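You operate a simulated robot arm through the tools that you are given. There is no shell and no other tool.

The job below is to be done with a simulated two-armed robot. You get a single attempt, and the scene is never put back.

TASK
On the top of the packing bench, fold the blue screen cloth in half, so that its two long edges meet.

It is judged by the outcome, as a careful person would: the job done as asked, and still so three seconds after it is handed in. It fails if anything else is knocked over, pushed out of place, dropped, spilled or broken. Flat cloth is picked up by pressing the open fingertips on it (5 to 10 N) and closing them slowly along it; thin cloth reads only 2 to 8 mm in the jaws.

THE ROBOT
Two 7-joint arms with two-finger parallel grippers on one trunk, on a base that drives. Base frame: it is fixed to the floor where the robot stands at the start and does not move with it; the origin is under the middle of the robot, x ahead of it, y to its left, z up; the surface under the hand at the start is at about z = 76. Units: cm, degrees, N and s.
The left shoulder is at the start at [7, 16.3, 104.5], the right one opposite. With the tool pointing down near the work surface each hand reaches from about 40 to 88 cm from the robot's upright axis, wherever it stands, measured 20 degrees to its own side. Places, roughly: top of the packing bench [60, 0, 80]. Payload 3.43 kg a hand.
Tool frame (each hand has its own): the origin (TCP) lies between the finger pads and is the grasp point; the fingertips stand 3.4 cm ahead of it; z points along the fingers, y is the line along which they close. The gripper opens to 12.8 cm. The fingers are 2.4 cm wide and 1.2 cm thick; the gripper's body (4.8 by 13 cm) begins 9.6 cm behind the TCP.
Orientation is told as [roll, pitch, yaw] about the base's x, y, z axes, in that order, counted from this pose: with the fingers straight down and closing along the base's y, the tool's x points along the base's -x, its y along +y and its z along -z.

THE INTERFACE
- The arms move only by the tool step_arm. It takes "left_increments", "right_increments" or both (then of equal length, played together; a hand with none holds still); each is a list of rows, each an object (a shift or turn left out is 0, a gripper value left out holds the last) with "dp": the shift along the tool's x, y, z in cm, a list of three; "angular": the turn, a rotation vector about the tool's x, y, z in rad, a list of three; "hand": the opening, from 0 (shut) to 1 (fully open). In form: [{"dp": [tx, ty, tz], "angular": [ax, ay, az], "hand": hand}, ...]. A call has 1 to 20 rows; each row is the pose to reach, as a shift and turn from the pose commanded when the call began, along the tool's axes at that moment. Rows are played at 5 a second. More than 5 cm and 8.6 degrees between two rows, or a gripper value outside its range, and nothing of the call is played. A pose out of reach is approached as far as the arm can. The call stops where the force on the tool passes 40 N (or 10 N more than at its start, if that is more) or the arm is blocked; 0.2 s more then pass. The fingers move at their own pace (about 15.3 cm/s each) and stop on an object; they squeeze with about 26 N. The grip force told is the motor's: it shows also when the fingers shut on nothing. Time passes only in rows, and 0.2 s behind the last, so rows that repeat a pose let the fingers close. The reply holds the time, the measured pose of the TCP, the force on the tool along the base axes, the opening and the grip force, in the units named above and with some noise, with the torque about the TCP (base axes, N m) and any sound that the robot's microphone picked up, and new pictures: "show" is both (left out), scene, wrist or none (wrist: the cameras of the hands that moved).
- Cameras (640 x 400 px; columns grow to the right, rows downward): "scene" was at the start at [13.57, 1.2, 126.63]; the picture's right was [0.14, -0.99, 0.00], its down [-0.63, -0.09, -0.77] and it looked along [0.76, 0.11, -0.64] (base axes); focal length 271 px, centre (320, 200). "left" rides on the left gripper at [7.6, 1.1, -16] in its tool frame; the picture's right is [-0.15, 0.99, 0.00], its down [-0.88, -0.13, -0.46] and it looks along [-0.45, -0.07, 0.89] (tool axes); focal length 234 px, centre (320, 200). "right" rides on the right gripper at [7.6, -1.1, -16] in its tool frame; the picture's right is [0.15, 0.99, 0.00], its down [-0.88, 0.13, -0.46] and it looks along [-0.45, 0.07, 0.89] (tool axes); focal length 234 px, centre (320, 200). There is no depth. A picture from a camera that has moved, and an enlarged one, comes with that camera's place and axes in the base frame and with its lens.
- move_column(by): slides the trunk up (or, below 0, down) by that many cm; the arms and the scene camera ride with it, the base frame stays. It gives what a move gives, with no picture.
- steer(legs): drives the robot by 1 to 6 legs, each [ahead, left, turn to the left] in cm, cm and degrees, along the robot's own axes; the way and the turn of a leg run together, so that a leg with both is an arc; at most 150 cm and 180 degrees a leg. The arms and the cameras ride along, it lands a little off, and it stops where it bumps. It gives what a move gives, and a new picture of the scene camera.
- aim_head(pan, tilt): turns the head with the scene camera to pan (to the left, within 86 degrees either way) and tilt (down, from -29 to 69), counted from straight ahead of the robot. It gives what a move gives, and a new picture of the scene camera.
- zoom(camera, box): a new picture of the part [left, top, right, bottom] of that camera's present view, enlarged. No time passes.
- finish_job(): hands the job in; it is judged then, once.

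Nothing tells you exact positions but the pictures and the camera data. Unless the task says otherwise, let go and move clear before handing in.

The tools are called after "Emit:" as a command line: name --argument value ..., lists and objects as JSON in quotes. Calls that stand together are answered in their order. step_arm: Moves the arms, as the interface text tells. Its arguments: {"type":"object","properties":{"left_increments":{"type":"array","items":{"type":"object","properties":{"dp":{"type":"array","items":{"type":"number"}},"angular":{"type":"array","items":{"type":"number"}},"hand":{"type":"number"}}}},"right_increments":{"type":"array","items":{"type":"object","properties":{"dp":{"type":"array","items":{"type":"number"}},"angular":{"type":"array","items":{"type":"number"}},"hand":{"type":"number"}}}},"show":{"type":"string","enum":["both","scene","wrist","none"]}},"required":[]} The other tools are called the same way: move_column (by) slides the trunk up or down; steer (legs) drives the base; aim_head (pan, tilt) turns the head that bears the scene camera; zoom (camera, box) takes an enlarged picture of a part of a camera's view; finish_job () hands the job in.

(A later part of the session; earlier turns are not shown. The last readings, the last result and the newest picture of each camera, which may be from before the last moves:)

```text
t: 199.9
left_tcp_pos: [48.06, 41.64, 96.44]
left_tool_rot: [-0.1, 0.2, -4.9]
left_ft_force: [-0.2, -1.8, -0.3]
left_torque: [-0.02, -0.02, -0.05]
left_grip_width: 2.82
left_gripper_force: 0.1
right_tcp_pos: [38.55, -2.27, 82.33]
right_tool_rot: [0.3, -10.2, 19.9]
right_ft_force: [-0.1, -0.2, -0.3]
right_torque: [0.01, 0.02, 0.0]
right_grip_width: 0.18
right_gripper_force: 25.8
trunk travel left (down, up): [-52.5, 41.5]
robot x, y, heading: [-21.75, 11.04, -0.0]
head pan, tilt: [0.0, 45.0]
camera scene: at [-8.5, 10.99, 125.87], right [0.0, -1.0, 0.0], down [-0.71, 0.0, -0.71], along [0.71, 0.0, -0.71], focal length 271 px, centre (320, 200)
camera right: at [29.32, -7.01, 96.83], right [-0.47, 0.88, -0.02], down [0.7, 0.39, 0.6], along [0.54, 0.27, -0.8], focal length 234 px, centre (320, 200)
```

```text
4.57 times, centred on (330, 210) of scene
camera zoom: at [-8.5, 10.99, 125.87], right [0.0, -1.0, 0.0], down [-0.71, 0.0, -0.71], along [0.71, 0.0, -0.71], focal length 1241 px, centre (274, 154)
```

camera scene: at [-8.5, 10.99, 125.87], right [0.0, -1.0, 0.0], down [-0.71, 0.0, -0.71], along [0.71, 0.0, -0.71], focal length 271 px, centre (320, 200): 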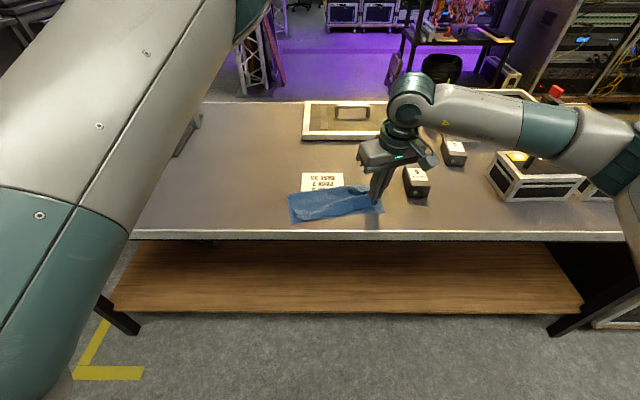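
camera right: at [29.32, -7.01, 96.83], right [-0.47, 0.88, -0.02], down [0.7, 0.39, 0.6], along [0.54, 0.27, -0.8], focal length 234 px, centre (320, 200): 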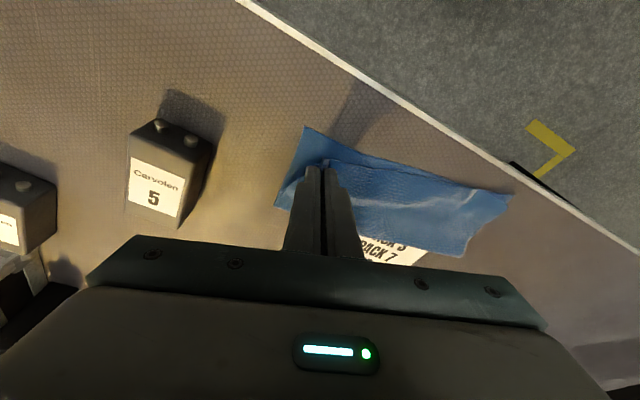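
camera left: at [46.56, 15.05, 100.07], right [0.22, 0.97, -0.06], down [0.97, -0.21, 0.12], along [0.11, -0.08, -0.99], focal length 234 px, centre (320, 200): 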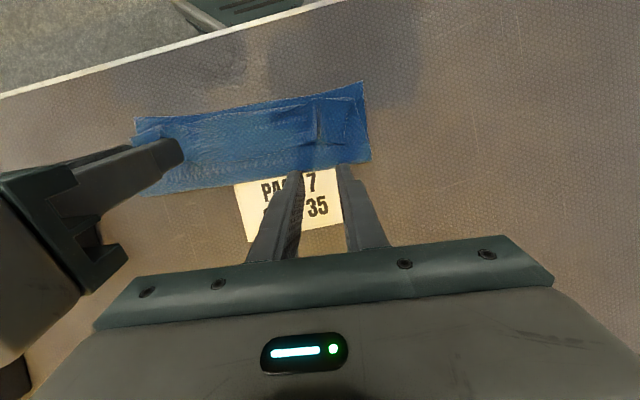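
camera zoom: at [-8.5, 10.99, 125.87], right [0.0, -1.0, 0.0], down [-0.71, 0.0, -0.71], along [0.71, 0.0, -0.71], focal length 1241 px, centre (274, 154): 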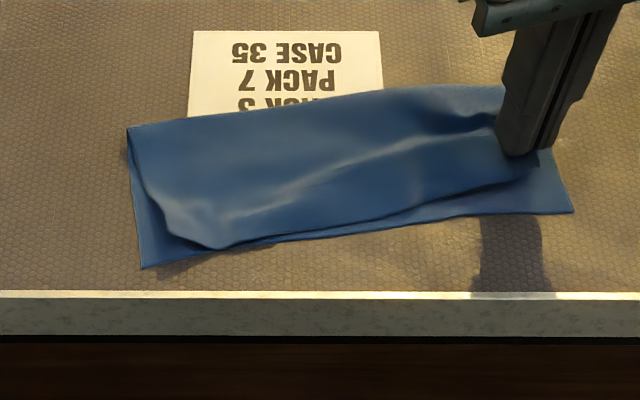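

The flap spread out beautifully; its edge is now straight and close to the near edge. I bring the corner the last 2.5 cm to the near-right corner at (36.7, -5.2) and set it down.

Emit:
step_arm --right_increments '[{"dp": [0.4, -0.52, -0.07], "angular": [-0.005, 0, -0.03]}, {"dp": [0.787, -1.04, -0.14], "angular": [-0.0105, 0, -0.059]}, {"dp": [1.18, -1.56, -0.21], "angular": [-0.016, 0, -0.09]}, {"dp": [1.575, -2.08, -0.283], "angular": [-0.021, 0, -0.118]}, {"dp": [1.68, -2.08, 0.3], "angular": [-0.021, 0, -0.118]}, {"dp": [1.787, -2.08, 0.9], "angular": [-0.021, 0, -0.118]}, {"dp": [1.9, -2.08, 1.5], "angular": [-0.021, 0, -0.118]}, {"dp": [1.96, -2.08, 1.88], "angular": [-0.021, 0, -0.118]}, {"dp": [1.96, -2.08, 1.88], "angular": [-0.021, 0, -0.118]}]' --show "none"

Emit:
zoom --camera "right" --box '[120, 40, 480, 240]'

Emit:
zoom --camera "scene" --box '[260, 170, 400, 250]'

```text
t: 201.9
left_tcp_pos: [48.03, 41.51, 96.37]
left_tool_rot: [0.1, 0.2, -4.9]
left_ft_force: [0.3, 0.2, -0.5]
left_torque: [0.0, 0.01, -0.03]
left_grip_width: 2.84
left_gripper_force: 0.1
right_tcp_pos: [37.75, -4.89, 80.27]
right_tool_rot: [0.3, -10.2, 26.7]
right_ft_force: [0.1, -0.2, -0.1]
right_torque: [-0.01, -0.03, -0.04]
right_grip_width: 0.19
right_gripper_force: 26.2
trunk travel left (down, up): [-52.5, 41.5]
robot x, y, heading: [-21.82, 10.91, -0.1]
head pan, tilt: [0.0, 45.0]
```

```text
1.78 times, centred on (300, 140) of right
camera zoom: at [29.08, -10.63, 94.62], right [-0.57, 0.82, -0.02], down [0.64, 0.47, 0.6], along [0.51, 0.33, -0.8], focal length 416 px, centre (356, 307)
```

zoom: 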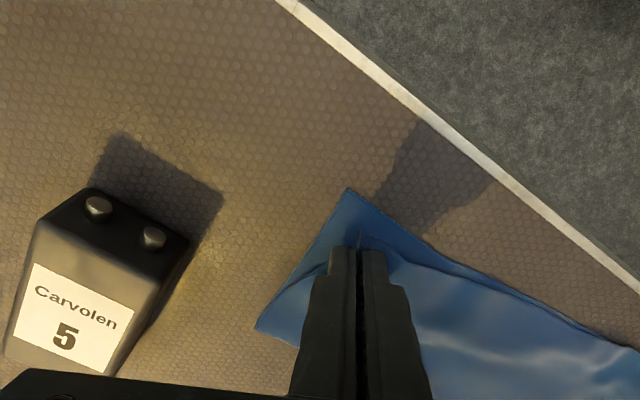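

```text
4.57 times, centred on (330, 210) of scene
camera zoom: at [-8.5, 10.97, 125.87], right [0.0, -1.0, 0.0], down [-0.71, 0.0, -0.71], along [0.71, 0.0, -0.71], focal length 1241 px, centre (274, 154)
```

zoom: 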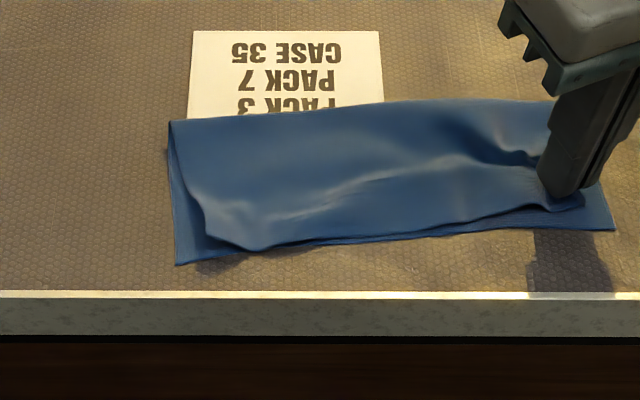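

The whole cloth slid along a bit, leaving the corner about 1.7 cm short. I lift the corner once more, move it that far, set it down and release.

Emit:
step_arm --right_increments '[{"dp": [-0.14, 0, -0.74]}, {"dp": [-0.27, 0, -1.48]}, {"dp": [0.3, -0.4, -1.58]}, {"dp": [0.85, -0.8, -1.68]}, {"dp": [1.41, -1.16, -1.78]}, {"dp": [1.5, -1.16, -1.2]}, {"dp": [1.62, -1.16, -0.6]}, {"dp": [1.72, -1.16, -0.02]}, {"dp": [1.74, -1.16, 0.09]}, {"dp": [1.74, -1.16, 0.09]}]' --show "none"

Emit:
zoom --camera "right" --box '[120, 40, 480, 240]'

Emit:
zoom --camera "scene" --box '[260, 170, 400, 250]'

```text
t: 204.1
left_tcp_pos: [47.97, 41.54, 96.42]
left_tool_rot: [0.0, 0.2, -4.9]
left_ft_force: [0.1, -1.3, 0.8]
left_torque: [0.0, -0.01, -0.01]
left_grip_width: 2.82
left_gripper_force: 0.0
right_tcp_pos: [36.71, -6.63, 79.75]
right_tool_rot: [0.2, -10.2, 26.7]
right_ft_force: [0.0, -0.4, -0.3]
right_torque: [0.02, -0.02, -0.04]
right_grip_width: 0.19
right_gripper_force: 25.4
trunk travel left (down, up): [-52.5, 41.5]
robot x, y, heading: [-21.81, 10.73, 0.3]
head pan, tilt: [0.0, 45.0]
```

```text
1.78 times, centred on (300, 140) of right
camera zoom: at [27.99, -12.37, 94.18], right [-0.57, 0.82, -0.02], down [0.64, 0.47, 0.6], along [0.51, 0.33, -0.8], focal length 416 px, centre (356, 307)
```

zoom: 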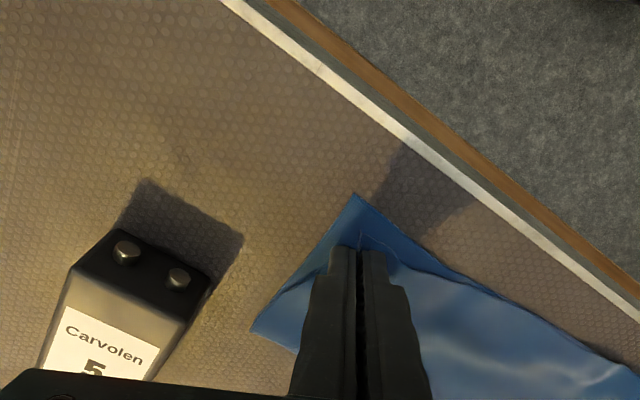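

```text
4.57 times, centred on (330, 210) of scene
camera zoom: at [-8.5, 10.97, 125.87], right [0.0, -1.0, 0.0], down [-0.71, 0.0, -0.71], along [0.71, 0.0, -0.71], focal length 1241 px, centre (274, 154)
```

zoom: 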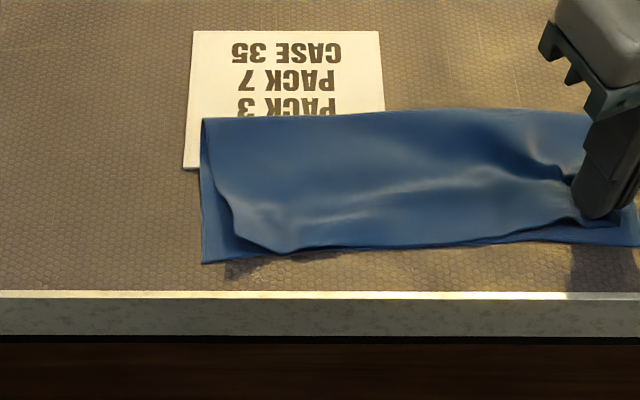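

The light cloth keeps sliding along as one piece, so single-handed pulling won't close the last 1–2 cm. I release here; next I'll use both hands at once on the two flap corners, which the left arm can do if the robot stands further back.

Emit:
step_arm --right_increments '[{"hand": 0.03}, {"hand": 0.06}, {"hand": 0.1}, {"dp": [0, 0, -0.5], "hand": 0.12}, {"dp": [-0.2, 0, -1.5], "hand": 0.12}, {"dp": [-0.6, 0, -4], "hand": 0.12}, {"dp": [-1, 0, -7], "hand": 0.12}, {"dp": [-1.5, 0, -11], "hand": 0.12}, {"dp": [-1.5, 0, -14], "hand": 0.12}, {"dp": [-1.5, 0, -14], "hand": 0.12}]' --show "none"

Emit:
steer --legs '[[-8, 0, 0], [0, -8, 0]]'

Emit:
zoom --camera "scene" --box '[250, 130, 430, 240]'

```text
t: 206.3
left_tcp_pos: [48.11, 41.63, 96.38]
left_tool_rot: [0.0, 0.2, -4.9]
left_ft_force: [-0.3, -0.3, 0.2]
left_torque: [-0.02, 0.01, -0.02]
left_grip_width: 2.81
left_gripper_force: 0.1
right_tcp_pos: [35.88, -6.99, 94.05]
right_tool_rot: [0.1, -10.1, 26.6]
right_ft_force: [-0.4, 0.9, -0.5]
right_torque: [-0.01, -0.04, 0.02]
right_grip_width: 1.52
right_gripper_force: 0.0
trunk travel left (down, up): [-52.5, 41.5]
robot x, y, heading: [-21.95, 11.08, 0.1]
head pan, tilt: [0.0, 45.0]
```

```text
t: 208.0
left_tcp_pos: [39.99, 33.61, 96.48]
left_tool_rot: [0.1, 0.2, -5.0]
left_ft_force: [-0.1, 0.6, -0.2]
left_torque: [0.02, -0.02, 0.01]
left_grip_width: 2.82
left_gripper_force: 0.1
right_tcp_pos: [27.89, -14.76, 93.95]
right_tool_rot: [0.2, -10.2, 26.7]
right_ft_force: [0.0, 0.0, -0.5]
right_torque: [0.08, 0.01, 0.0]
right_grip_width: 1.54
right_gripper_force: 0.1
trunk travel left (down, up): [-52.5, 41.5]
robot x, y, heading: [-30.04, 2.94, 0.2]
head pan, tilt: [0.0, 45.0]
camera scene: at [-16.55, 3.04, 125.87], right [0.0, -1.0, 0.0], down [-0.71, 0.0, -0.71], along [0.71, 0.0, -0.71], focal length 271 px, centre (320, 200)
```

scene: 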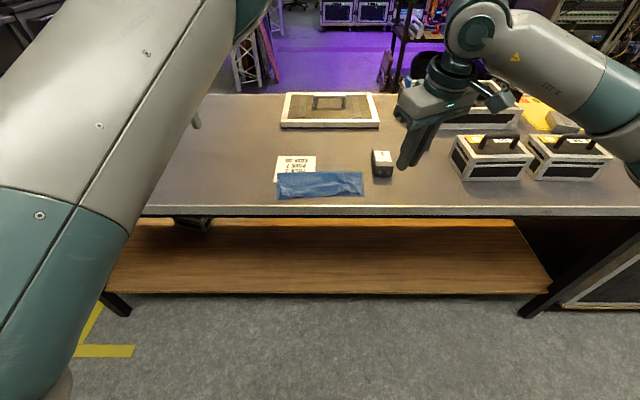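

```text
3.56 times, centred on (340, 185) of scene
camera zoom: at [-16.55, 3.04, 125.87], right [0.0, -1.0, 0.0], down [-0.71, 0.0, -0.71], along [0.71, 0.0, -0.71], focal length 965 px, centre (249, 253)
```

zoom: 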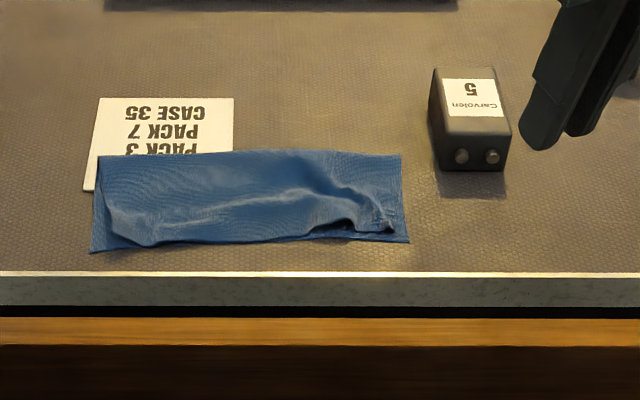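

The cloth is nearly folded. I bring the right camera over it to measure the remaining offsets precisely.

Emit:
step_arm --right_increments '[{"dp": [-2.4, 2.1, 0.7], "angular": [0.02, 0.04, 0.115]}, {"dp": [-4.75, 4.2, 1.35], "angular": [0.04, 0.085, 0.23]}, {"dp": [-7.1, 6.2, 2.0], "angular": [0.06, 0.13, 0.345]}, {"dp": [-9.5, 8.3, 2.7], "angular": [0.082, 0.175, 0.459]}, {"dp": [-9.5, 8.3, 2.7], "angular": [0.082, 0.175, 0.459]}]' --show "wrist"

Emit:
zoom --camera "right" --box '[200, 40, 520, 220]'

```text
t: 209.2
left_tcp_pos: [39.96, 33.58, 96.47]
left_tool_rot: [0.0, 0.2, -4.9]
left_ft_force: [-0.8, -0.8, 1.0]
left_torque: [0.03, 0.0, 0.04]
left_grip_width: 2.82
left_gripper_force: 0.0
right_tcp_pos: [32.83, -2.86, 93.0]
right_tool_rot: [-2.1, -0.4, 0.0]
right_ft_force: [-0.5, 0.1, -0.3]
right_torque: [0.01, 0.0, -0.02]
right_grip_width: 1.53
right_gripper_force: 0.1
trunk travel left (down, up): [-52.5, 41.5]
robot x, y, heading: [-29.55, 3.12, 0.1]
head pan, tilt: [0.0, 45.0]
camera right: at [25.13, -3.5, 108.96], right [-0.15, 0.99, -0.04], down [0.88, 0.15, 0.46], along [0.46, 0.03, -0.89], focal length 234 px, centre (320, 200)
```

right: 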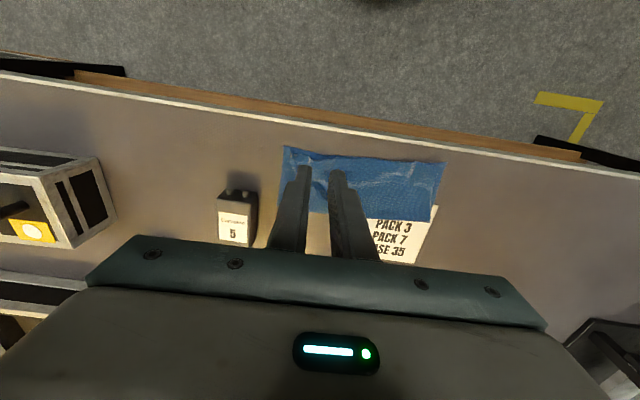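

```text
2.00 times, centred on (360, 130) of right
camera zoom: at [25.13, -3.5, 108.96], right [-0.15, 0.99, -0.04], down [0.88, 0.15, 0.46], along [0.46, 0.03, -0.89], focal length 468 px, centre (240, 340)
```

zoom: 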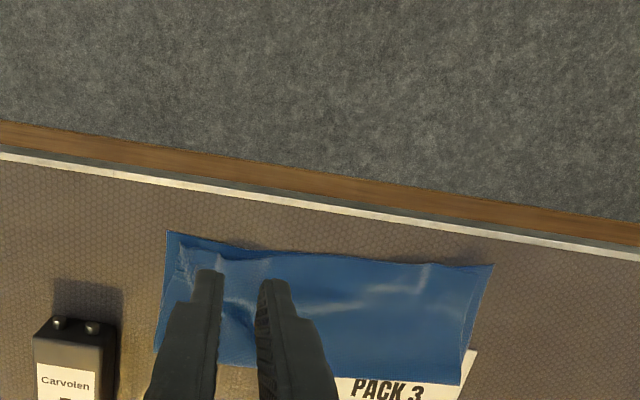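

Emit:
zoom --camera "scene" --box '[268, 160, 378, 205]'

Emit:
zoom --camera "right" --box '[270, 130, 460, 230]'

```text
5.82 times, centred on (323, 182) of scene
camera zoom: at [-16.56, 3.04, 125.87], right [0.0, -1.0, 0.0], down [-0.71, 0.0, -0.71], along [0.71, 0.0, -0.71], focal length 1579 px, centre (302, 302)
```

zoom: 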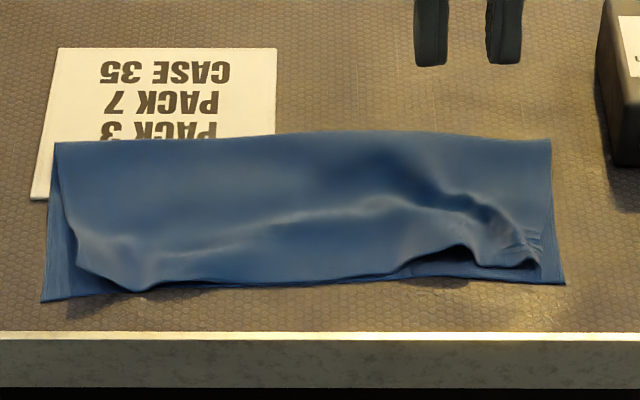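

```text
3.37 times, centred on (365, 180) of right
camera zoom: at [25.13, -3.5, 108.96], right [-0.15, 0.99, -0.04], down [0.88, 0.15, 0.46], along [0.46, 0.03, -0.89], focal length 789 px, centre (168, 267)
```

zoom: 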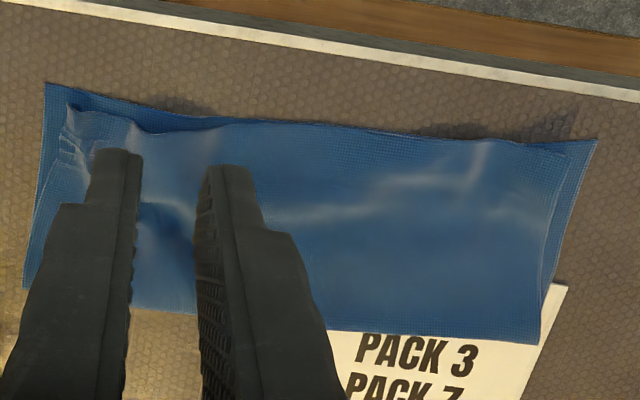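

The middle of the two long edges already meets; only the two flap corners are still 1–1.5 cm inside. I'll pinch both flap corners and spread them at the same time. First I test bringing the left hand over its corner.

Emit:
step_arm --left_increments '[{"dp": [0.3, -3.6, 1]}, {"dp": [0.6, -7.2, 2]}, {"dp": [0.8, -10.8, 4]}, {"dp": [1.1, -14.5, 6]}, {"dp": [1.4, -18.1, 8.5]}, {"dp": [1.62, -21.7, 11]}, {"dp": [1.62, -21.7, 11]}]'

```text
t: 210.8
left_tcp_pos: [44.78, 19.48, 86.14]
left_tool_rot: [-0.1, 0.2, -4.9]
left_ft_force: [-0.7, 0.8, 0.0]
left_torque: [-0.05, -0.02, -0.02]
left_grip_width: 2.82
left_gripper_force: 0.0
left hand out of reach, approached as far as the arm can: row 3, 4, 5, 6, 7
right_tcp_pos: [32.91, -2.73, 92.99]
right_tool_rot: [-2.0, -0.4, 0.2]
right_ft_force: [0.1, 0.2, -0.7]
right_torque: [-0.02, 0.03, 0.0]
right_grip_width: 1.56
right_gripper_force: 0.1
trunk travel left (down, up): [-52.5, 41.5]
robot x, y, heading: [-29.75, 3.29, 0.1]
head pan, tilt: [0.0, 45.0]
camera scene: at [-16.61, 3.2, 125.88], right [0.0, -1.0, 0.0], down [-0.71, 0.0, -0.71], along [0.71, 0.0, -0.71], focal length 271 px, centre (320, 200)
camera left: at [37.49, 21.07, 102.2], right [0.23, 0.97, 0.0], down [0.87, -0.2, 0.45], along [0.44, -0.11, -0.89], focal length 234 px, centre (320, 200)
```

scene: 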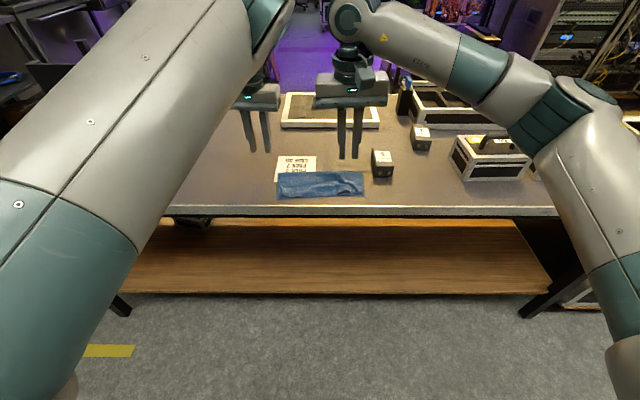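
left: 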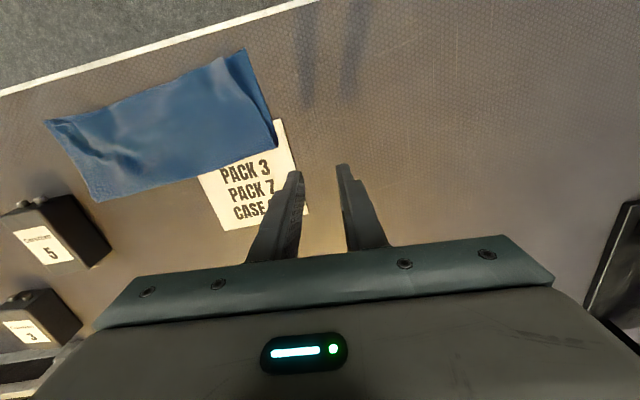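

The left hand stops at a fixed distance from the robot, so I simply move the robot: 8.5 cm back and 8 cm right puts the left hand over its corner, and the right arm can still reach its own.

Emit:
steer --legs '[[-8.5, 0, 0], [0, -8, 0]]'

Emit:
zoom --camera "left" --box '[160, 60, 480, 240]'

```text
t: 212.5
left_tcp_pos: [36.17, 11.45, 86.07]
left_tool_rot: [-0.1, 0.3, -4.8]
left_ft_force: [0.5, -0.7, -0.2]
left_torque: [0.04, -0.03, -0.01]
left_grip_width: 2.83
left_gripper_force: 0.0
right_tcp_pos: [24.23, -10.85, 93.03]
right_tool_rot: [-2.1, -0.5, 0.2]
right_ft_force: [-0.8, 0.2, 0.5]
right_torque: [0.03, 0.0, -0.01]
right_grip_width: 1.51
right_gripper_force: 0.0
trunk travel left (down, up): [-52.5, 41.5]
robot x, y, heading: [-38.32, -5.06, 0.1]
head pan, tilt: [0.0, 45.0]
camera scene: at [-25.18, -4.99, 125.87], right [0.01, -1.0, 0.0], down [-0.71, 0.0, -0.71], along [0.71, 0.0, -0.71], focal length 271 px, centre (320, 200)
```

scene: 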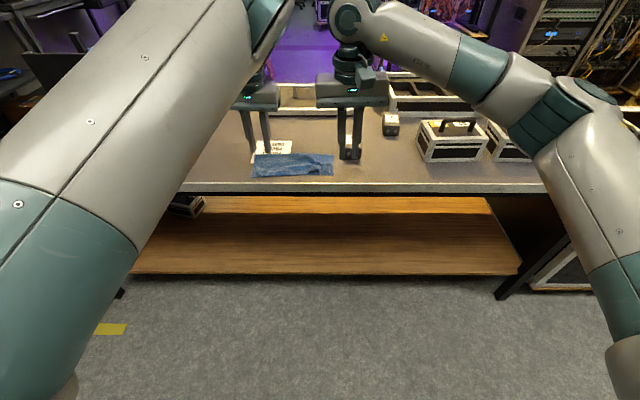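

```text
2.00 times, centred on (320, 150) of left
camera zoom: at [28.87, 13.01, 102.15], right [0.23, 0.97, 0.0], down [0.87, -0.2, 0.45], along [0.44, -0.1, -0.89], focal length 468 px, centre (320, 300)
```

zoom: 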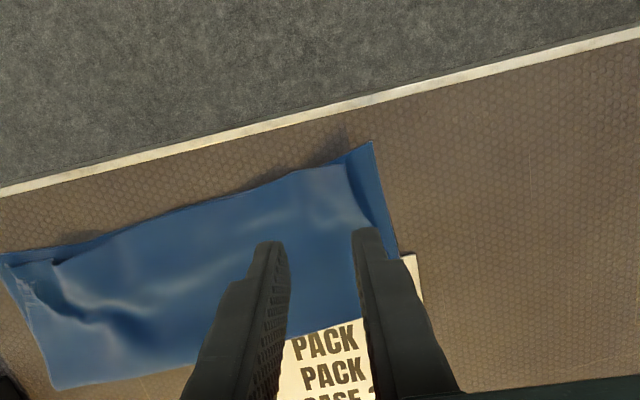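

The left hand is now over the left corner. I position both hands above the two flap corners, with the right hand moving in to its own.

Emit:
step_arm --left_increments '[{"dp": [0.3, 0.1, 0.5], "angular": [0, 0.025, 0], "hand": 0.2}, {"dp": [0.6, 0.25, 1.0], "angular": [0, 0.05, 0], "hand": 0.2}, {"dp": [1.0, 0.4, 1.5], "angular": [0, 0.08, 0], "hand": 0.2}, {"dp": [1.3, 0.55, 2.0], "angular": [0, 0.105, 0], "hand": 0.2}, {"dp": [1.3, 0.55, 2.0], "angular": [0, 0.105, 0], "hand": 0.2}]' --right_increments '[{"dp": [-3, 1, 2], "hand": 0.2}, {"dp": [-6, 2, 4], "hand": 0.2}, {"dp": [-9, 3, 6], "hand": 0.2}, {"dp": [-11.8, 4.05, 8], "hand": 0.2}, {"dp": [-11.8, 4.05, 8], "hand": 0.2}]'

Emit:
zoom --camera "right" --box '[220, 80, 420, 220]'

Emit:
zoom --camera "left" --box '[220, 80, 420, 220]'

```text
t: 213.7
left_tcp_pos: [34.96, 11.91, 84.15]
left_tool_rot: [-0.1, 6.3, -4.8]
left_ft_force: [-0.2, -0.1, 0.5]
left_torque: [0.07, -0.01, 0.02]
left_grip_width: 2.57
left_gripper_force: 0.0
right_tcp_pos: [36.12, -7.08, 84.92]
right_tool_rot: [-2.2, -0.5, 0.2]
right_ft_force: [-0.6, 0.8, -0.4]
right_torque: [-0.01, 0.03, 0.02]
right_grip_width: 2.56
right_gripper_force: 0.0
trunk travel left (down, up): [-52.5, 41.5]
robot x, y, heading: [-38.5, -4.87, 0.4]
head pan, tilt: [0.0, 45.0]
camera scene: at [-25.23, -4.95, 125.88], right [0.01, -1.0, 0.0], down [-0.71, 0.0, -0.71], along [0.71, 0.0, -0.71], focal length 271 px, centre (320, 200)
camera right: at [28.37, -7.76, 100.89], right [-0.15, 0.99, -0.04], down [0.88, 0.15, 0.46], along [0.46, 0.04, -0.89], focal length 234 px, centre (320, 200)
camera left: at [29.28, 13.52, 100.87], right [0.23, 0.97, -0.02], down [0.91, -0.21, 0.36], along [0.34, -0.1, -0.93], focal length 234 px, centre (320, 200)
```

scene: 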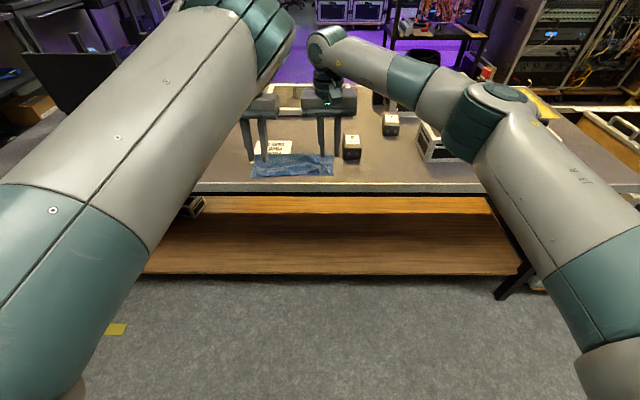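
right: 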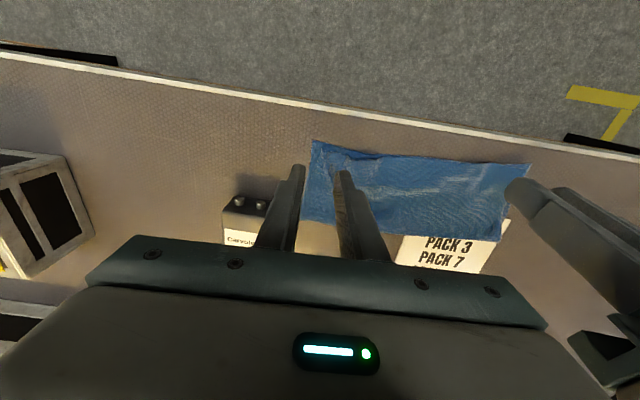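
left: 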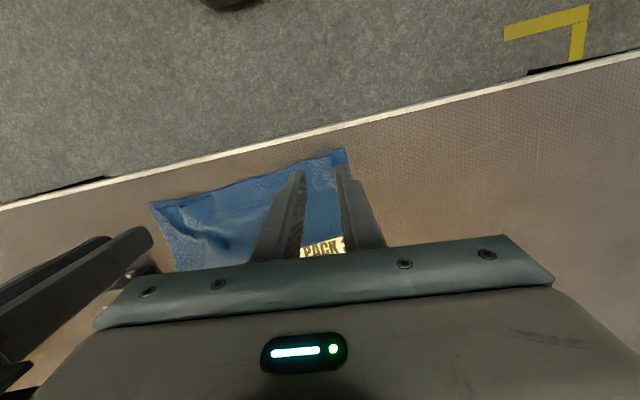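

```text
2.86 times, centred on (320, 150) of right
camera zoom: at [28.37, -7.76, 100.89], right [-0.15, 0.99, -0.04], down [0.88, 0.15, 0.46], along [0.46, 0.04, -0.89], focal length 669 px, centre (320, 343)
```

zoom: 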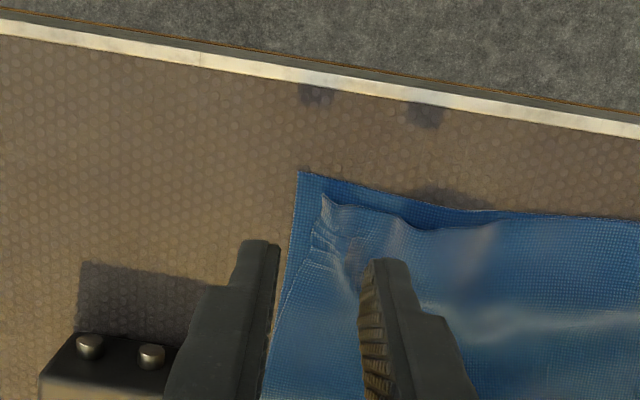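

```text
2.86 times, centred on (320, 150) of left
camera zoom: at [29.28, 13.52, 100.87], right [0.23, 0.97, -0.02], down [0.91, -0.21, 0.36], along [0.34, -0.1, -0.93], focal length 669 px, centre (320, 343)
```

zoom: 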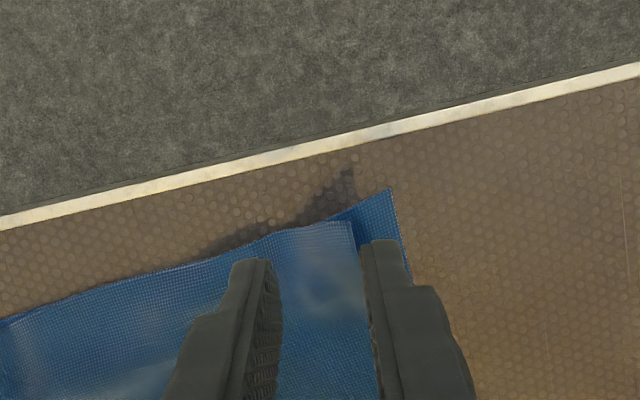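

Offsets are now small: the right flap corner is about 1 cm in, the left about 1.7 cm. I lower both hands to near contact on the flap corners.

Emit:
step_arm --left_increments '[{"dp": [-0.15, -0.2, 1.5], "hand": 0.14}, {"dp": [-0.3, -0.4, 3.0], "hand": 0.14}, {"dp": [-0.4, -0.4, 3.8], "hand": 0.14}, {"dp": [-0.44, -0.4, 4.15], "hand": 0.14}, {"dp": [-0.44, -0.4, 4.15], "hand": 0.14}]' --right_increments '[{"dp": [0.2, 0, 1.7], "hand": 0.16}, {"dp": [0.4, 0, 3.4], "hand": 0.16}, {"dp": [0.4, 0, 4.5], "hand": 0.16}, {"dp": [0.4, 0, 5.0], "hand": 0.16}, {"dp": [0.4, 0, 5.0], "hand": 0.16}]' --show "none"

```text
t: 214.9
left_tcp_pos: [34.82, 11.75, 79.91]
left_tool_rot: [-0.2, 6.3, -4.8]
left_ft_force: [0.5, 0.0, -0.3]
left_torque: [-0.06, 0.01, 0.0]
left_grip_width: 1.77
left_gripper_force: 0.0
right_tcp_pos: [35.79, -7.24, 79.92]
right_tool_rot: [-2.1, -0.3, 0.2]
right_ft_force: [0.6, -0.2, 0.2]
right_torque: [-0.01, 0.0, 0.02]
right_grip_width: 2.04
right_gripper_force: 0.2
trunk travel left (down, up): [-52.5, 41.5]
robot x, y, heading: [-38.3, -4.77, 0.4]
head pan, tilt: [0.0, 45.0]
```

Emit:
step_arm --left_increments '[{"dp": [0, 0, 0.1]}, {"dp": [0, 0, 0.2]}, {"dp": [0, 0, 0.2]}]' --right_increments '[{"dp": [0, 0, 0.1]}, {"dp": [0, 0, 0.2]}, {"dp": [0, 0, 0.2]}]' --show "none"

```text
t: 215.7
left_tcp_pos: [34.87, 11.73, 79.69]
left_tool_rot: [-0.1, 6.3, -4.8]
left_ft_force: [0.3, -0.1, -1.0]
left_torque: [-0.02, -0.01, -0.01]
left_grip_width: 1.81
left_gripper_force: 0.0
right_tcp_pos: [35.7, -7.26, 79.66]
right_tool_rot: [-2.1, -0.4, 0.2]
right_ft_force: [-0.3, 0.8, 0.5]
right_torque: [0.0, -0.02, 0.02]
right_grip_width: 2.06
right_gripper_force: 0.1
trunk travel left (down, up): [-52.5, 41.5]
robot x, y, heading: [-38.34, -5.23, 0.3]
head pan, tilt: [0.0, 45.0]
```

Emit:
step_arm --left_increments '[{"dp": [0, 0, 0.06]}, {"dp": [0, 0, 0.1]}, {"dp": [0, 0, 0.1]}]' --right_increments '[{"dp": [0, 0, 0.06]}, {"dp": [0, 0, 0.1]}, {"dp": [0, 0, 0.1]}]' --show "none"

```text
t: 216.5
left_tcp_pos: [34.88, 11.66, 79.65]
left_tool_rot: [0.0, 6.4, -4.9]
left_ft_force: [0.5, -0.1, 4.4]
left_torque: [0.01, -0.05, -0.02]
left_grip_width: 1.79
left_gripper_force: 0.1
right_tcp_pos: [35.69, -7.19, 79.57]
right_tool_rot: [-2.1, -0.4, 0.2]
right_ft_force: [0.5, -0.2, 1.6]
right_torque: [0.03, -0.04, 0.01]
right_grip_width: 2.05
right_gripper_force: 0.0
trunk travel left (down, up): [-52.5, 41.5]
robot x, y, heading: [-38.59, -4.77, 0.3]
head pan, tilt: [0.0, 45.0]
```

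Light contact on both (4 N left, 2 N right). I close both grippers slowly, easing the right down a hair.

Emit:
step_arm --left_increments '[{"hand": 0.13}, {"hand": 0.12}, {"hand": 0.11}, {"hand": 0.1}, {"hand": 0.09}, {"hand": 0.08}, {"hand": 0.07}, {"hand": 0.06}, {"hand": 0.05}, {"hand": 0.04}, {"hand": 0.03}, {"hand": 0.02}, {"hand": 0.01}, {"hand": 0}, {"hand": 0}, {"hand": 0}]' --right_increments '[{"dp": [0, 0, 0.04], "hand": 0.15}, {"dp": [0, 0, 0.04], "hand": 0.14}, {"dp": [0, 0, 0.04], "hand": 0.13}, {"dp": [0, 0, 0.04], "hand": 0.12}, {"dp": [0, 0, 0.04], "hand": 0.11}, {"dp": [0, 0, 0.04], "hand": 0.1}, {"dp": [0, 0, 0.04], "hand": 0.09}, {"dp": [0, 0, 0.04], "hand": 0.08}, {"dp": [0, 0, 0.04], "hand": 0.065}, {"dp": [0, 0, 0.04], "hand": 0.05}, {"dp": [0, 0, 0.04], "hand": 0.035}, {"dp": [0, 0, 0.04], "hand": 0.02}, {"dp": [0, 0, 0.04], "hand": 0.01}, {"dp": [0, 0, 0.04], "hand": 0}, {"dp": [0, 0, 0.04], "hand": 0}, {"dp": [0, 0, 0.04], "hand": 0}]' --show "none"

Emit:
zoom --camera "right" --box '[220, 80, 420, 220]'

Emit:
zoom --camera "left" --box '[220, 80, 420, 220]'

```text
t: 219.9
left_tcp_pos: [34.85, 11.7, 79.51]
left_tool_rot: [-0.1, 6.4, -4.8]
left_ft_force: [0.6, 0.1, 6.0]
left_torque: [0.01, -0.05, 0.02]
left_grip_width: 0.01
left_gripper_force: 25.4
right_tcp_pos: [35.52, -7.29, 79.66]
right_tool_rot: [-2.1, -0.5, 0.1]
right_ft_force: [0.1, 0.9, -0.3]
right_torque: [-0.02, -0.01, -0.03]
right_grip_width: 0.21
right_gripper_force: 25.8
trunk travel left (down, up): [-52.5, 41.5]
robot x, y, heading: [-38.39, -5.24, 0.4]
head pan, tilt: [0.0, 45.0]
```

```text
2.86 times, centred on (320, 150) of right
camera zoom: at [27.93, -7.86, 95.62], right [-0.15, 0.99, -0.04], down [0.88, 0.15, 0.46], along [0.46, 0.04, -0.89], focal length 669 px, centre (320, 343)
```

zoom: 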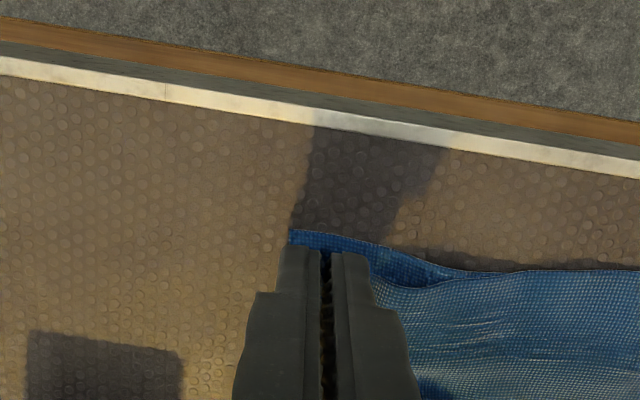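

```text
2.86 times, centred on (320, 150) of left
camera zoom: at [29.23, 13.19, 96.37], right [0.23, 0.97, -0.02], down [0.91, -0.21, 0.36], along [0.34, -0.1, -0.93], focal length 669 px, centre (320, 343)
```

zoom: 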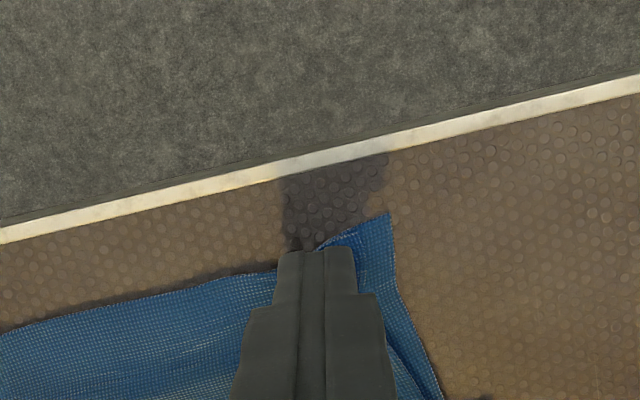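

The right hand holds its flap corner; the left slipped but is pressing the left end down, which is useful as an anchor. With it pinned, I pull the right corner out to the lower corner.

Emit:
step_arm --right_increments '[{"dp": [0, 0, -0.4]}, {"dp": [0, 0, -0.8]}, {"dp": [0.2, -0.35, -0.9]}, {"dp": [0.4, -0.7, -0.9]}, {"dp": [0.6, -1.05, -0.9]}, {"dp": [0.8, -1.3, -0.9]}, {"dp": [0.8, -1.3, -0.9]}]' --show "none"

Emit:
zoom --camera "right" --box '[220, 80, 420, 220]'

Emit:
zoom --camera "scene" --box '[230, 130, 350, 195]'

```text
t: 221.5
left_tcp_pos: [34.85, 11.6, 79.74]
left_tool_rot: [-0.1, 6.2, -5.0]
left_ft_force: [0.7, -0.4, 5.6]
left_torque: [0.03, -0.06, 0.0]
left_grip_width: 0.01
left_gripper_force: 26.0
right_tcp_pos: [34.93, -8.57, 80.53]
right_tool_rot: [-2.0, -0.5, 0.2]
right_ft_force: [-0.3, 0.7, -0.7]
right_torque: [0.05, 0.03, 0.06]
right_grip_width: 0.2
right_gripper_force: 25.9
trunk travel left (down, up): [-52.5, 41.5]
robot x, y, heading: [-38.57, -4.71, 0.6]
head pan, tilt: [0.0, 45.0]
```

```text
2.86 times, centred on (320, 150) of right
camera zoom: at [27.16, -9.16, 96.51], right [-0.15, 0.99, -0.04], down [0.88, 0.15, 0.46], along [0.46, 0.04, -0.89], focal length 669 px, centre (320, 343)
```

zoom: 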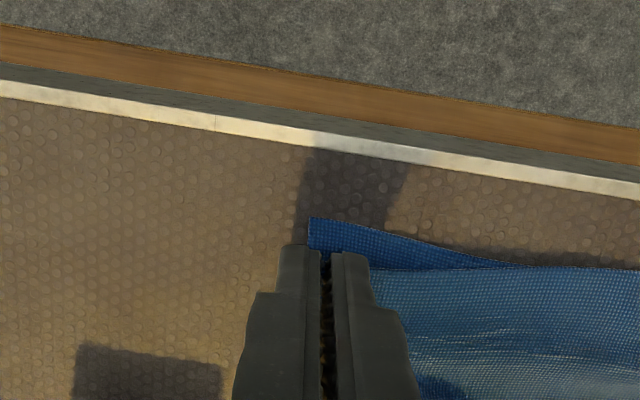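

```text
5.33 times, centred on (290, 162) of scene
camera zoom: at [-25.23, -4.88, 125.88], right [0.01, -1.0, 0.0], down [-0.71, 0.0, -0.71], along [0.71, 0.0, -0.71], focal length 1447 px, centre (480, 400)
```

zoom: 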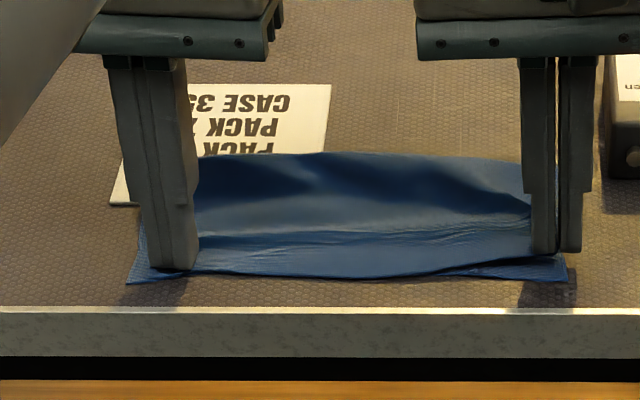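

The flap is pulled taut and straight between the hands. I set the right corner down and release it, then lift both hands.

Emit:
step_arm --right_increments '[{"dp": [0.1, -0.2, 0.4]}, {"dp": [0.1, -0.2, 0.85]}, {"dp": [0.1, -0.2, 0.85], "hand": 0.03}, {"dp": [0.1, -0.2, 0.85], "hand": 0.06}, {"dp": [0.1, -0.2, 0.85], "hand": 0.1}, {"dp": [0.1, -0.2, -0.5], "hand": 0.12}, {"dp": [0.1, -0.2, -3], "hand": 0.12}, {"dp": [0.1, -0.2, -6], "hand": 0.12}, {"dp": [0.1, -0.2, -9], "hand": 0.12}]' --show "none"

Emit:
step_arm --left_increments '[{"dp": [-0.05, 0, -0.5]}, {"dp": [-0.3, 0, -3]}, {"dp": [-0.6, 0, -6]}, {"dp": [-0.9, 0, -9], "hand": 0.15}]'

Emit:
zoom --camera "scene" --box '[230, 140, 350, 190]'

Emit:
zoom --camera "left" --box '[160, 90, 400, 230]'

Emit:
zoom --camera "right" --box '[240, 90, 480, 230]'

```text
t: 223.5
left_tcp_pos: [34.82, 11.66, 79.65]
left_tool_rot: [-0.1, 6.2, -4.8]
left_ft_force: [-0.1, -0.1, 6.8]
left_torque: [0.02, -0.03, 0.0]
left_grip_width: 0.01
left_gripper_force: 25.5
right_tcp_pos: [34.66, -8.42, 89.58]
right_tool_rot: [-2.1, -0.4, 0.2]
right_ft_force: [0.1, 0.4, -0.4]
right_torque: [0.02, 0.01, -0.02]
right_grip_width: 1.54
right_gripper_force: 0.1
trunk travel left (down, up): [-52.5, 41.5]
robot x, y, heading: [-38.57, -5.04, 0.6]
head pan, tilt: [0.0, 45.0]
```

```text
t: 224.5
left_tcp_pos: [36.69, 11.44, 88.45]
left_tool_rot: [-0.2, 6.3, -4.8]
left_ft_force: [0.0, 0.1, 0.3]
left_torque: [0.02, 0.01, 0.01]
left_grip_width: 1.91
left_gripper_force: 0.1
right_tcp_pos: [34.72, -8.35, 89.52]
right_tool_rot: [-2.1, -0.4, 0.2]
right_ft_force: [0.1, 0.7, 1.0]
right_torque: [-0.01, 0.02, -0.02]
right_grip_width: 1.54
right_gripper_force: 0.1
trunk travel left (down, up): [-52.5, 41.5]
robot x, y, heading: [-38.55, -5.06, 0.2]
head pan, tilt: [0.0, 45.0]
camera scene: at [-25.19, -4.89, 125.87], right [0.01, -1.0, 0.0], down [-0.71, 0.0, -0.71], along [0.71, 0.0, -0.71], focal length 271 px, centre (320, 200)
camera left: at [31.08, 12.91, 105.15], right [0.23, 0.97, -0.02], down [0.91, -0.21, 0.36], along [0.34, -0.1, -0.93], focal length 234 px, centre (320, 200)
```

scene: 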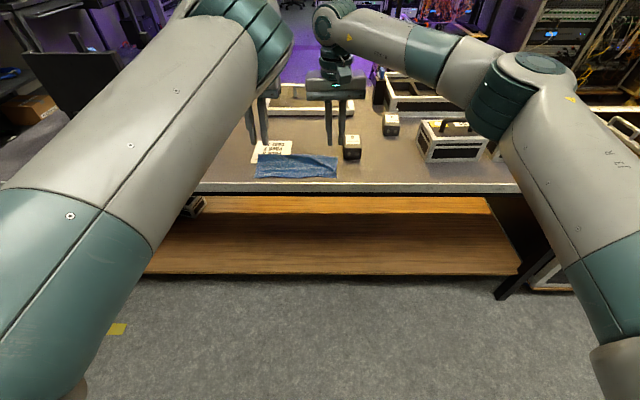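
left: 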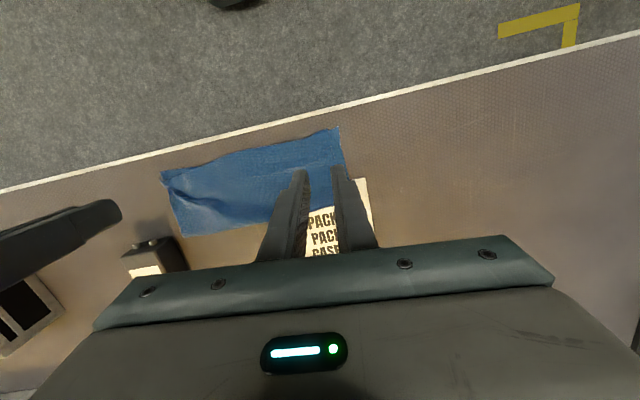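

```text
5.33 times, centred on (290, 165) of scene
camera zoom: at [-25.19, -4.89, 125.87], right [0.01, -1.0, 0.0], down [-0.71, 0.0, -0.71], along [0.71, 0.0, -0.71], focal length 1447 px, centre (480, 387)
```

zoom: 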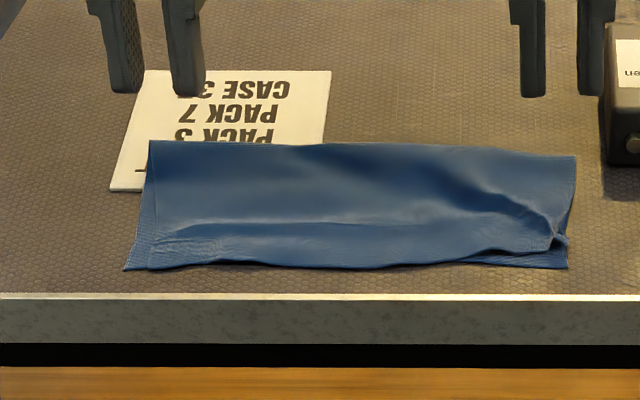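

```text
2.67 times, centred on (280, 160) of left
camera zoom: at [31.08, 12.91, 105.15], right [0.23, 0.97, -0.02], down [0.91, -0.21, 0.36], along [0.34, -0.1, -0.93], focal length 624 px, centre (427, 307)
```

zoom: 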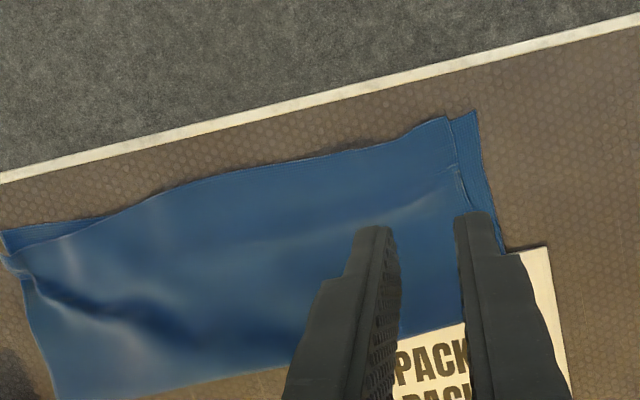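

```text
2.67 times, centred on (360, 160) of right
camera zoom: at [27.0, -9.04, 105.52], right [-0.15, 0.99, -0.04], down [0.88, 0.15, 0.46], along [0.46, 0.04, -0.89], focal length 624 px, centre (213, 307)
```

zoom: 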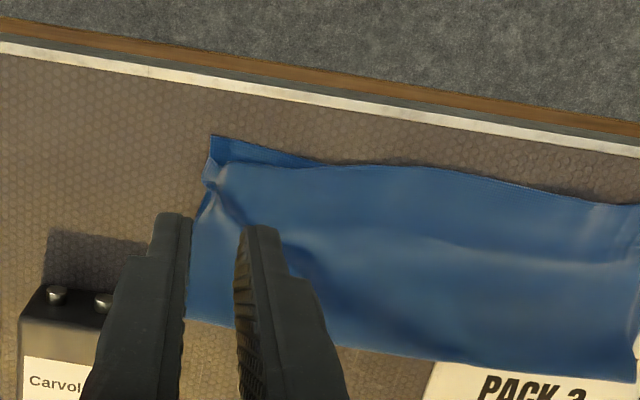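

Very close now: the edges meet along most of the length, the left corner is within about 1 cm, and only the right flap corner (with a pucker) is about 2 cm short of the near-right corner. I'll pin the left and middle with the wide-open left hand and pull that right corner toward the robot.

Emit:
step_arm --left_increments '[{"dp": [0.1, -1, 0], "hand": 0.4}, {"dp": [0.2, -2, 1], "hand": 0.7}, {"dp": [0.3, -3, 2], "hand": 1.0}, {"dp": [0.4, -3.9, 4], "hand": 1.0}, {"dp": [0.5, -3.9, 6], "hand": 1.0}, {"dp": [0.6, -3.9, 7.5], "hand": 1.0}, {"dp": [0.6, -3.9, 7.5], "hand": 1.0}]' --right_increments '[{"dp": [-0.2, 0, 0.9], "angular": [0, 0, -0.13], "hand": 0.15}, {"dp": [-0.4, 0, 1.8], "angular": [0, 0, -0.26], "hand": 0.15}, {"dp": [-0.6, 0.1, 2.7], "angular": [0, 0, -0.39], "hand": 0.15}, {"dp": [-0.8, 0.1, 3.6], "angular": [0, 0, -0.52], "hand": 0.15}, {"dp": [-1.0, 0.2, 4.6], "angular": [0, 0, -0.65], "hand": 0.15}, {"dp": [-1.2, 0.2, 5.5], "angular": [0, 0, -0.785], "hand": 0.15}, {"dp": [-1.2, 0.2, 5.5], "angular": [0, 0, -0.785], "hand": 0.15}]'

Emit:
zoom --camera "right" --box '[220, 80, 420, 220]'

Emit:
zoom --camera "scene" --box '[230, 120, 350, 190]'

```text
t: 226.1
left_tcp_pos: [35.95, 8.39, 81.06]
left_tool_rot: [-0.3, 6.4, -4.8]
left_ft_force: [-0.6, 0.1, 0.8]
left_torque: [-0.03, -0.02, 0.0]
left_grip_width: 12.78
left_gripper_force: 0.1
left hand out of reach, approached as far as the arm can: row 4, 5, 6, 7
right_tcp_pos: [35.85, -8.32, 84.7]
right_tool_rot: [-1.9, 1.1, 41.4]
right_ft_force: [-0.3, 0.3, 0.2]
right_torque: [-0.02, 0.0, 0.04]
right_grip_width: 1.91
right_gripper_force: 0.0
right hand out of reach, approached as far as the arm can: row 6, 7
trunk travel left (down, up): [-52.5, 41.5]
robot x, y, heading: [-38.48, -4.74, 0.3]
head pan, tilt: [0.0, 45.0]
camera scene: at [-25.17, -4.88, 125.87], right [0.01, -1.0, 0.0], down [-0.71, 0.0, -0.71], along [0.71, 0.0, -0.71], focal length 271 px, centre (320, 200)
camera right: at [30.81, -13.69, 100.76], right [-0.76, 0.64, -0.03], down [0.57, 0.7, 0.43], along [0.3, 0.32, -0.9], focal length 234 px, centre (320, 200)
camera left: at [30.42, 9.86, 97.85], right [0.23, 0.97, -0.02], down [0.91, -0.21, 0.35], along [0.34, -0.1, -0.93], focal length 234 px, centre (320, 200)
```

scene: 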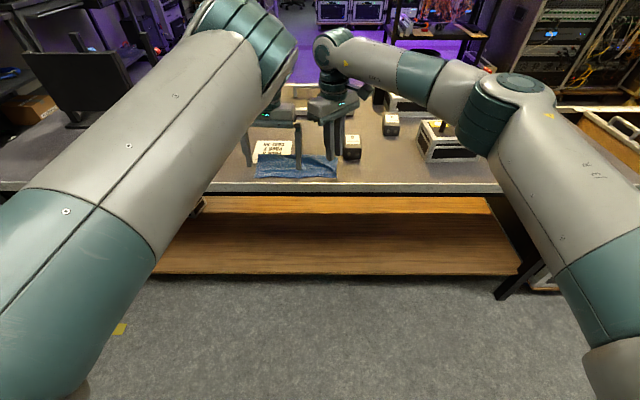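
right: 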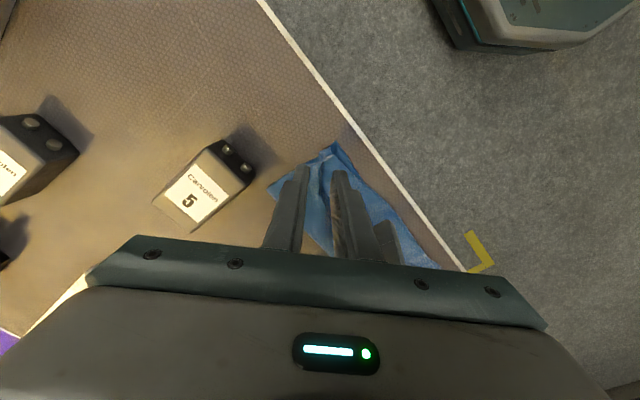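
left: 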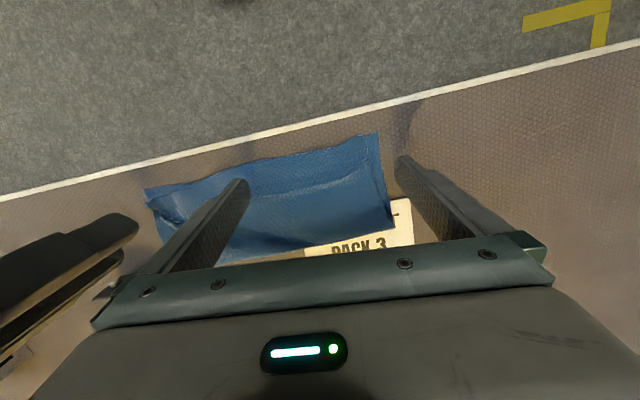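

```text
2.86 times, centred on (320, 150) of right
camera zoom: at [30.81, -13.69, 100.76], right [-0.76, 0.64, -0.03], down [0.57, 0.7, 0.43], along [0.3, 0.32, -0.9], focal length 669 px, centre (320, 343)
```

zoom: 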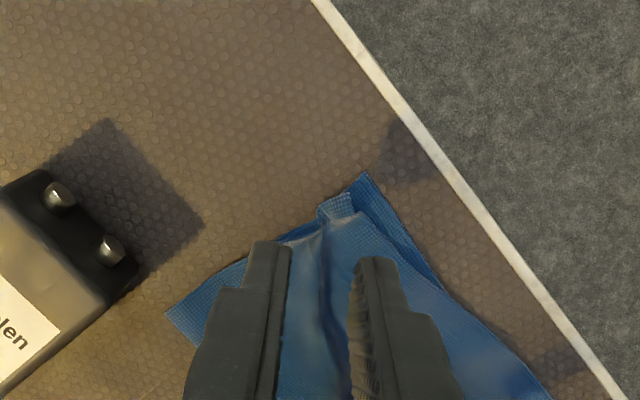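

```text
5.33 times, centred on (290, 155) of scene
camera zoom: at [-25.17, -4.88, 125.87], right [0.01, -1.0, 0.0], down [-0.71, 0.0, -0.71], along [0.71, 0.0, -0.71], focal length 1447 px, centre (480, 440)
```

zoom: 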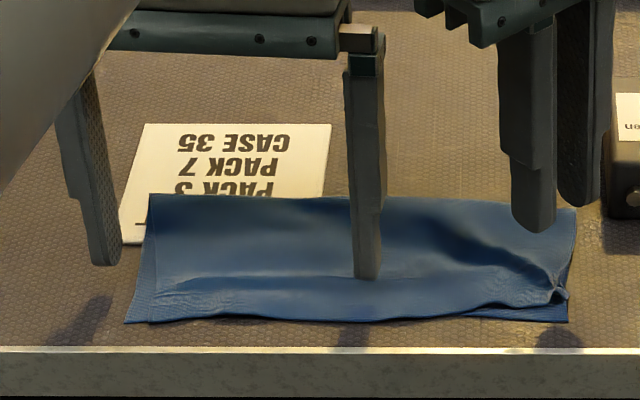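

The right fingers straddle the pucker's ridge, and one left finger is over the cloth's middle. I press the left down as the anchor and lower the right onto the ridge.

Emit:
step_arm --left_increments '[{"dp": [-0.05, 0, 0.5]}, {"dp": [-0.1, 0, 1.0]}, {"dp": [-0.14, 0, 1.3]}, {"dp": [-0.15, 0, 1.4]}, {"dp": [-0.15, 0, 1.4]}]' --right_increments '[{"dp": [0, 0, 1.5]}, {"dp": [0, 0, 3.0]}, {"dp": [0, 0, 4.2]}, {"dp": [0, 0, 4.75]}, {"dp": [0, 0, 4.75]}]' --show "none"

```text
t: 227.3
left_tcp_pos: [35.95, 8.34, 79.75]
left_tool_rot: [-0.1, 6.3, -4.8]
left_ft_force: [-0.5, -0.2, 0.1]
left_torque: [0.03, -0.03, -0.01]
left_grip_width: 12.81
left_gripper_force: 0.1
right_tcp_pos: [35.94, -8.4, 79.8]
right_tool_rot: [-1.9, 1.1, 41.3]
right_ft_force: [-0.1, -1.2, -0.4]
right_torque: [0.04, -0.01, -0.03]
right_grip_width: 1.91
right_gripper_force: 0.1
trunk travel left (down, up): [-52.5, 41.5]
robot x, y, heading: [-38.34, -4.87, 0.5]
head pan, tilt: [0.0, 45.0]
```

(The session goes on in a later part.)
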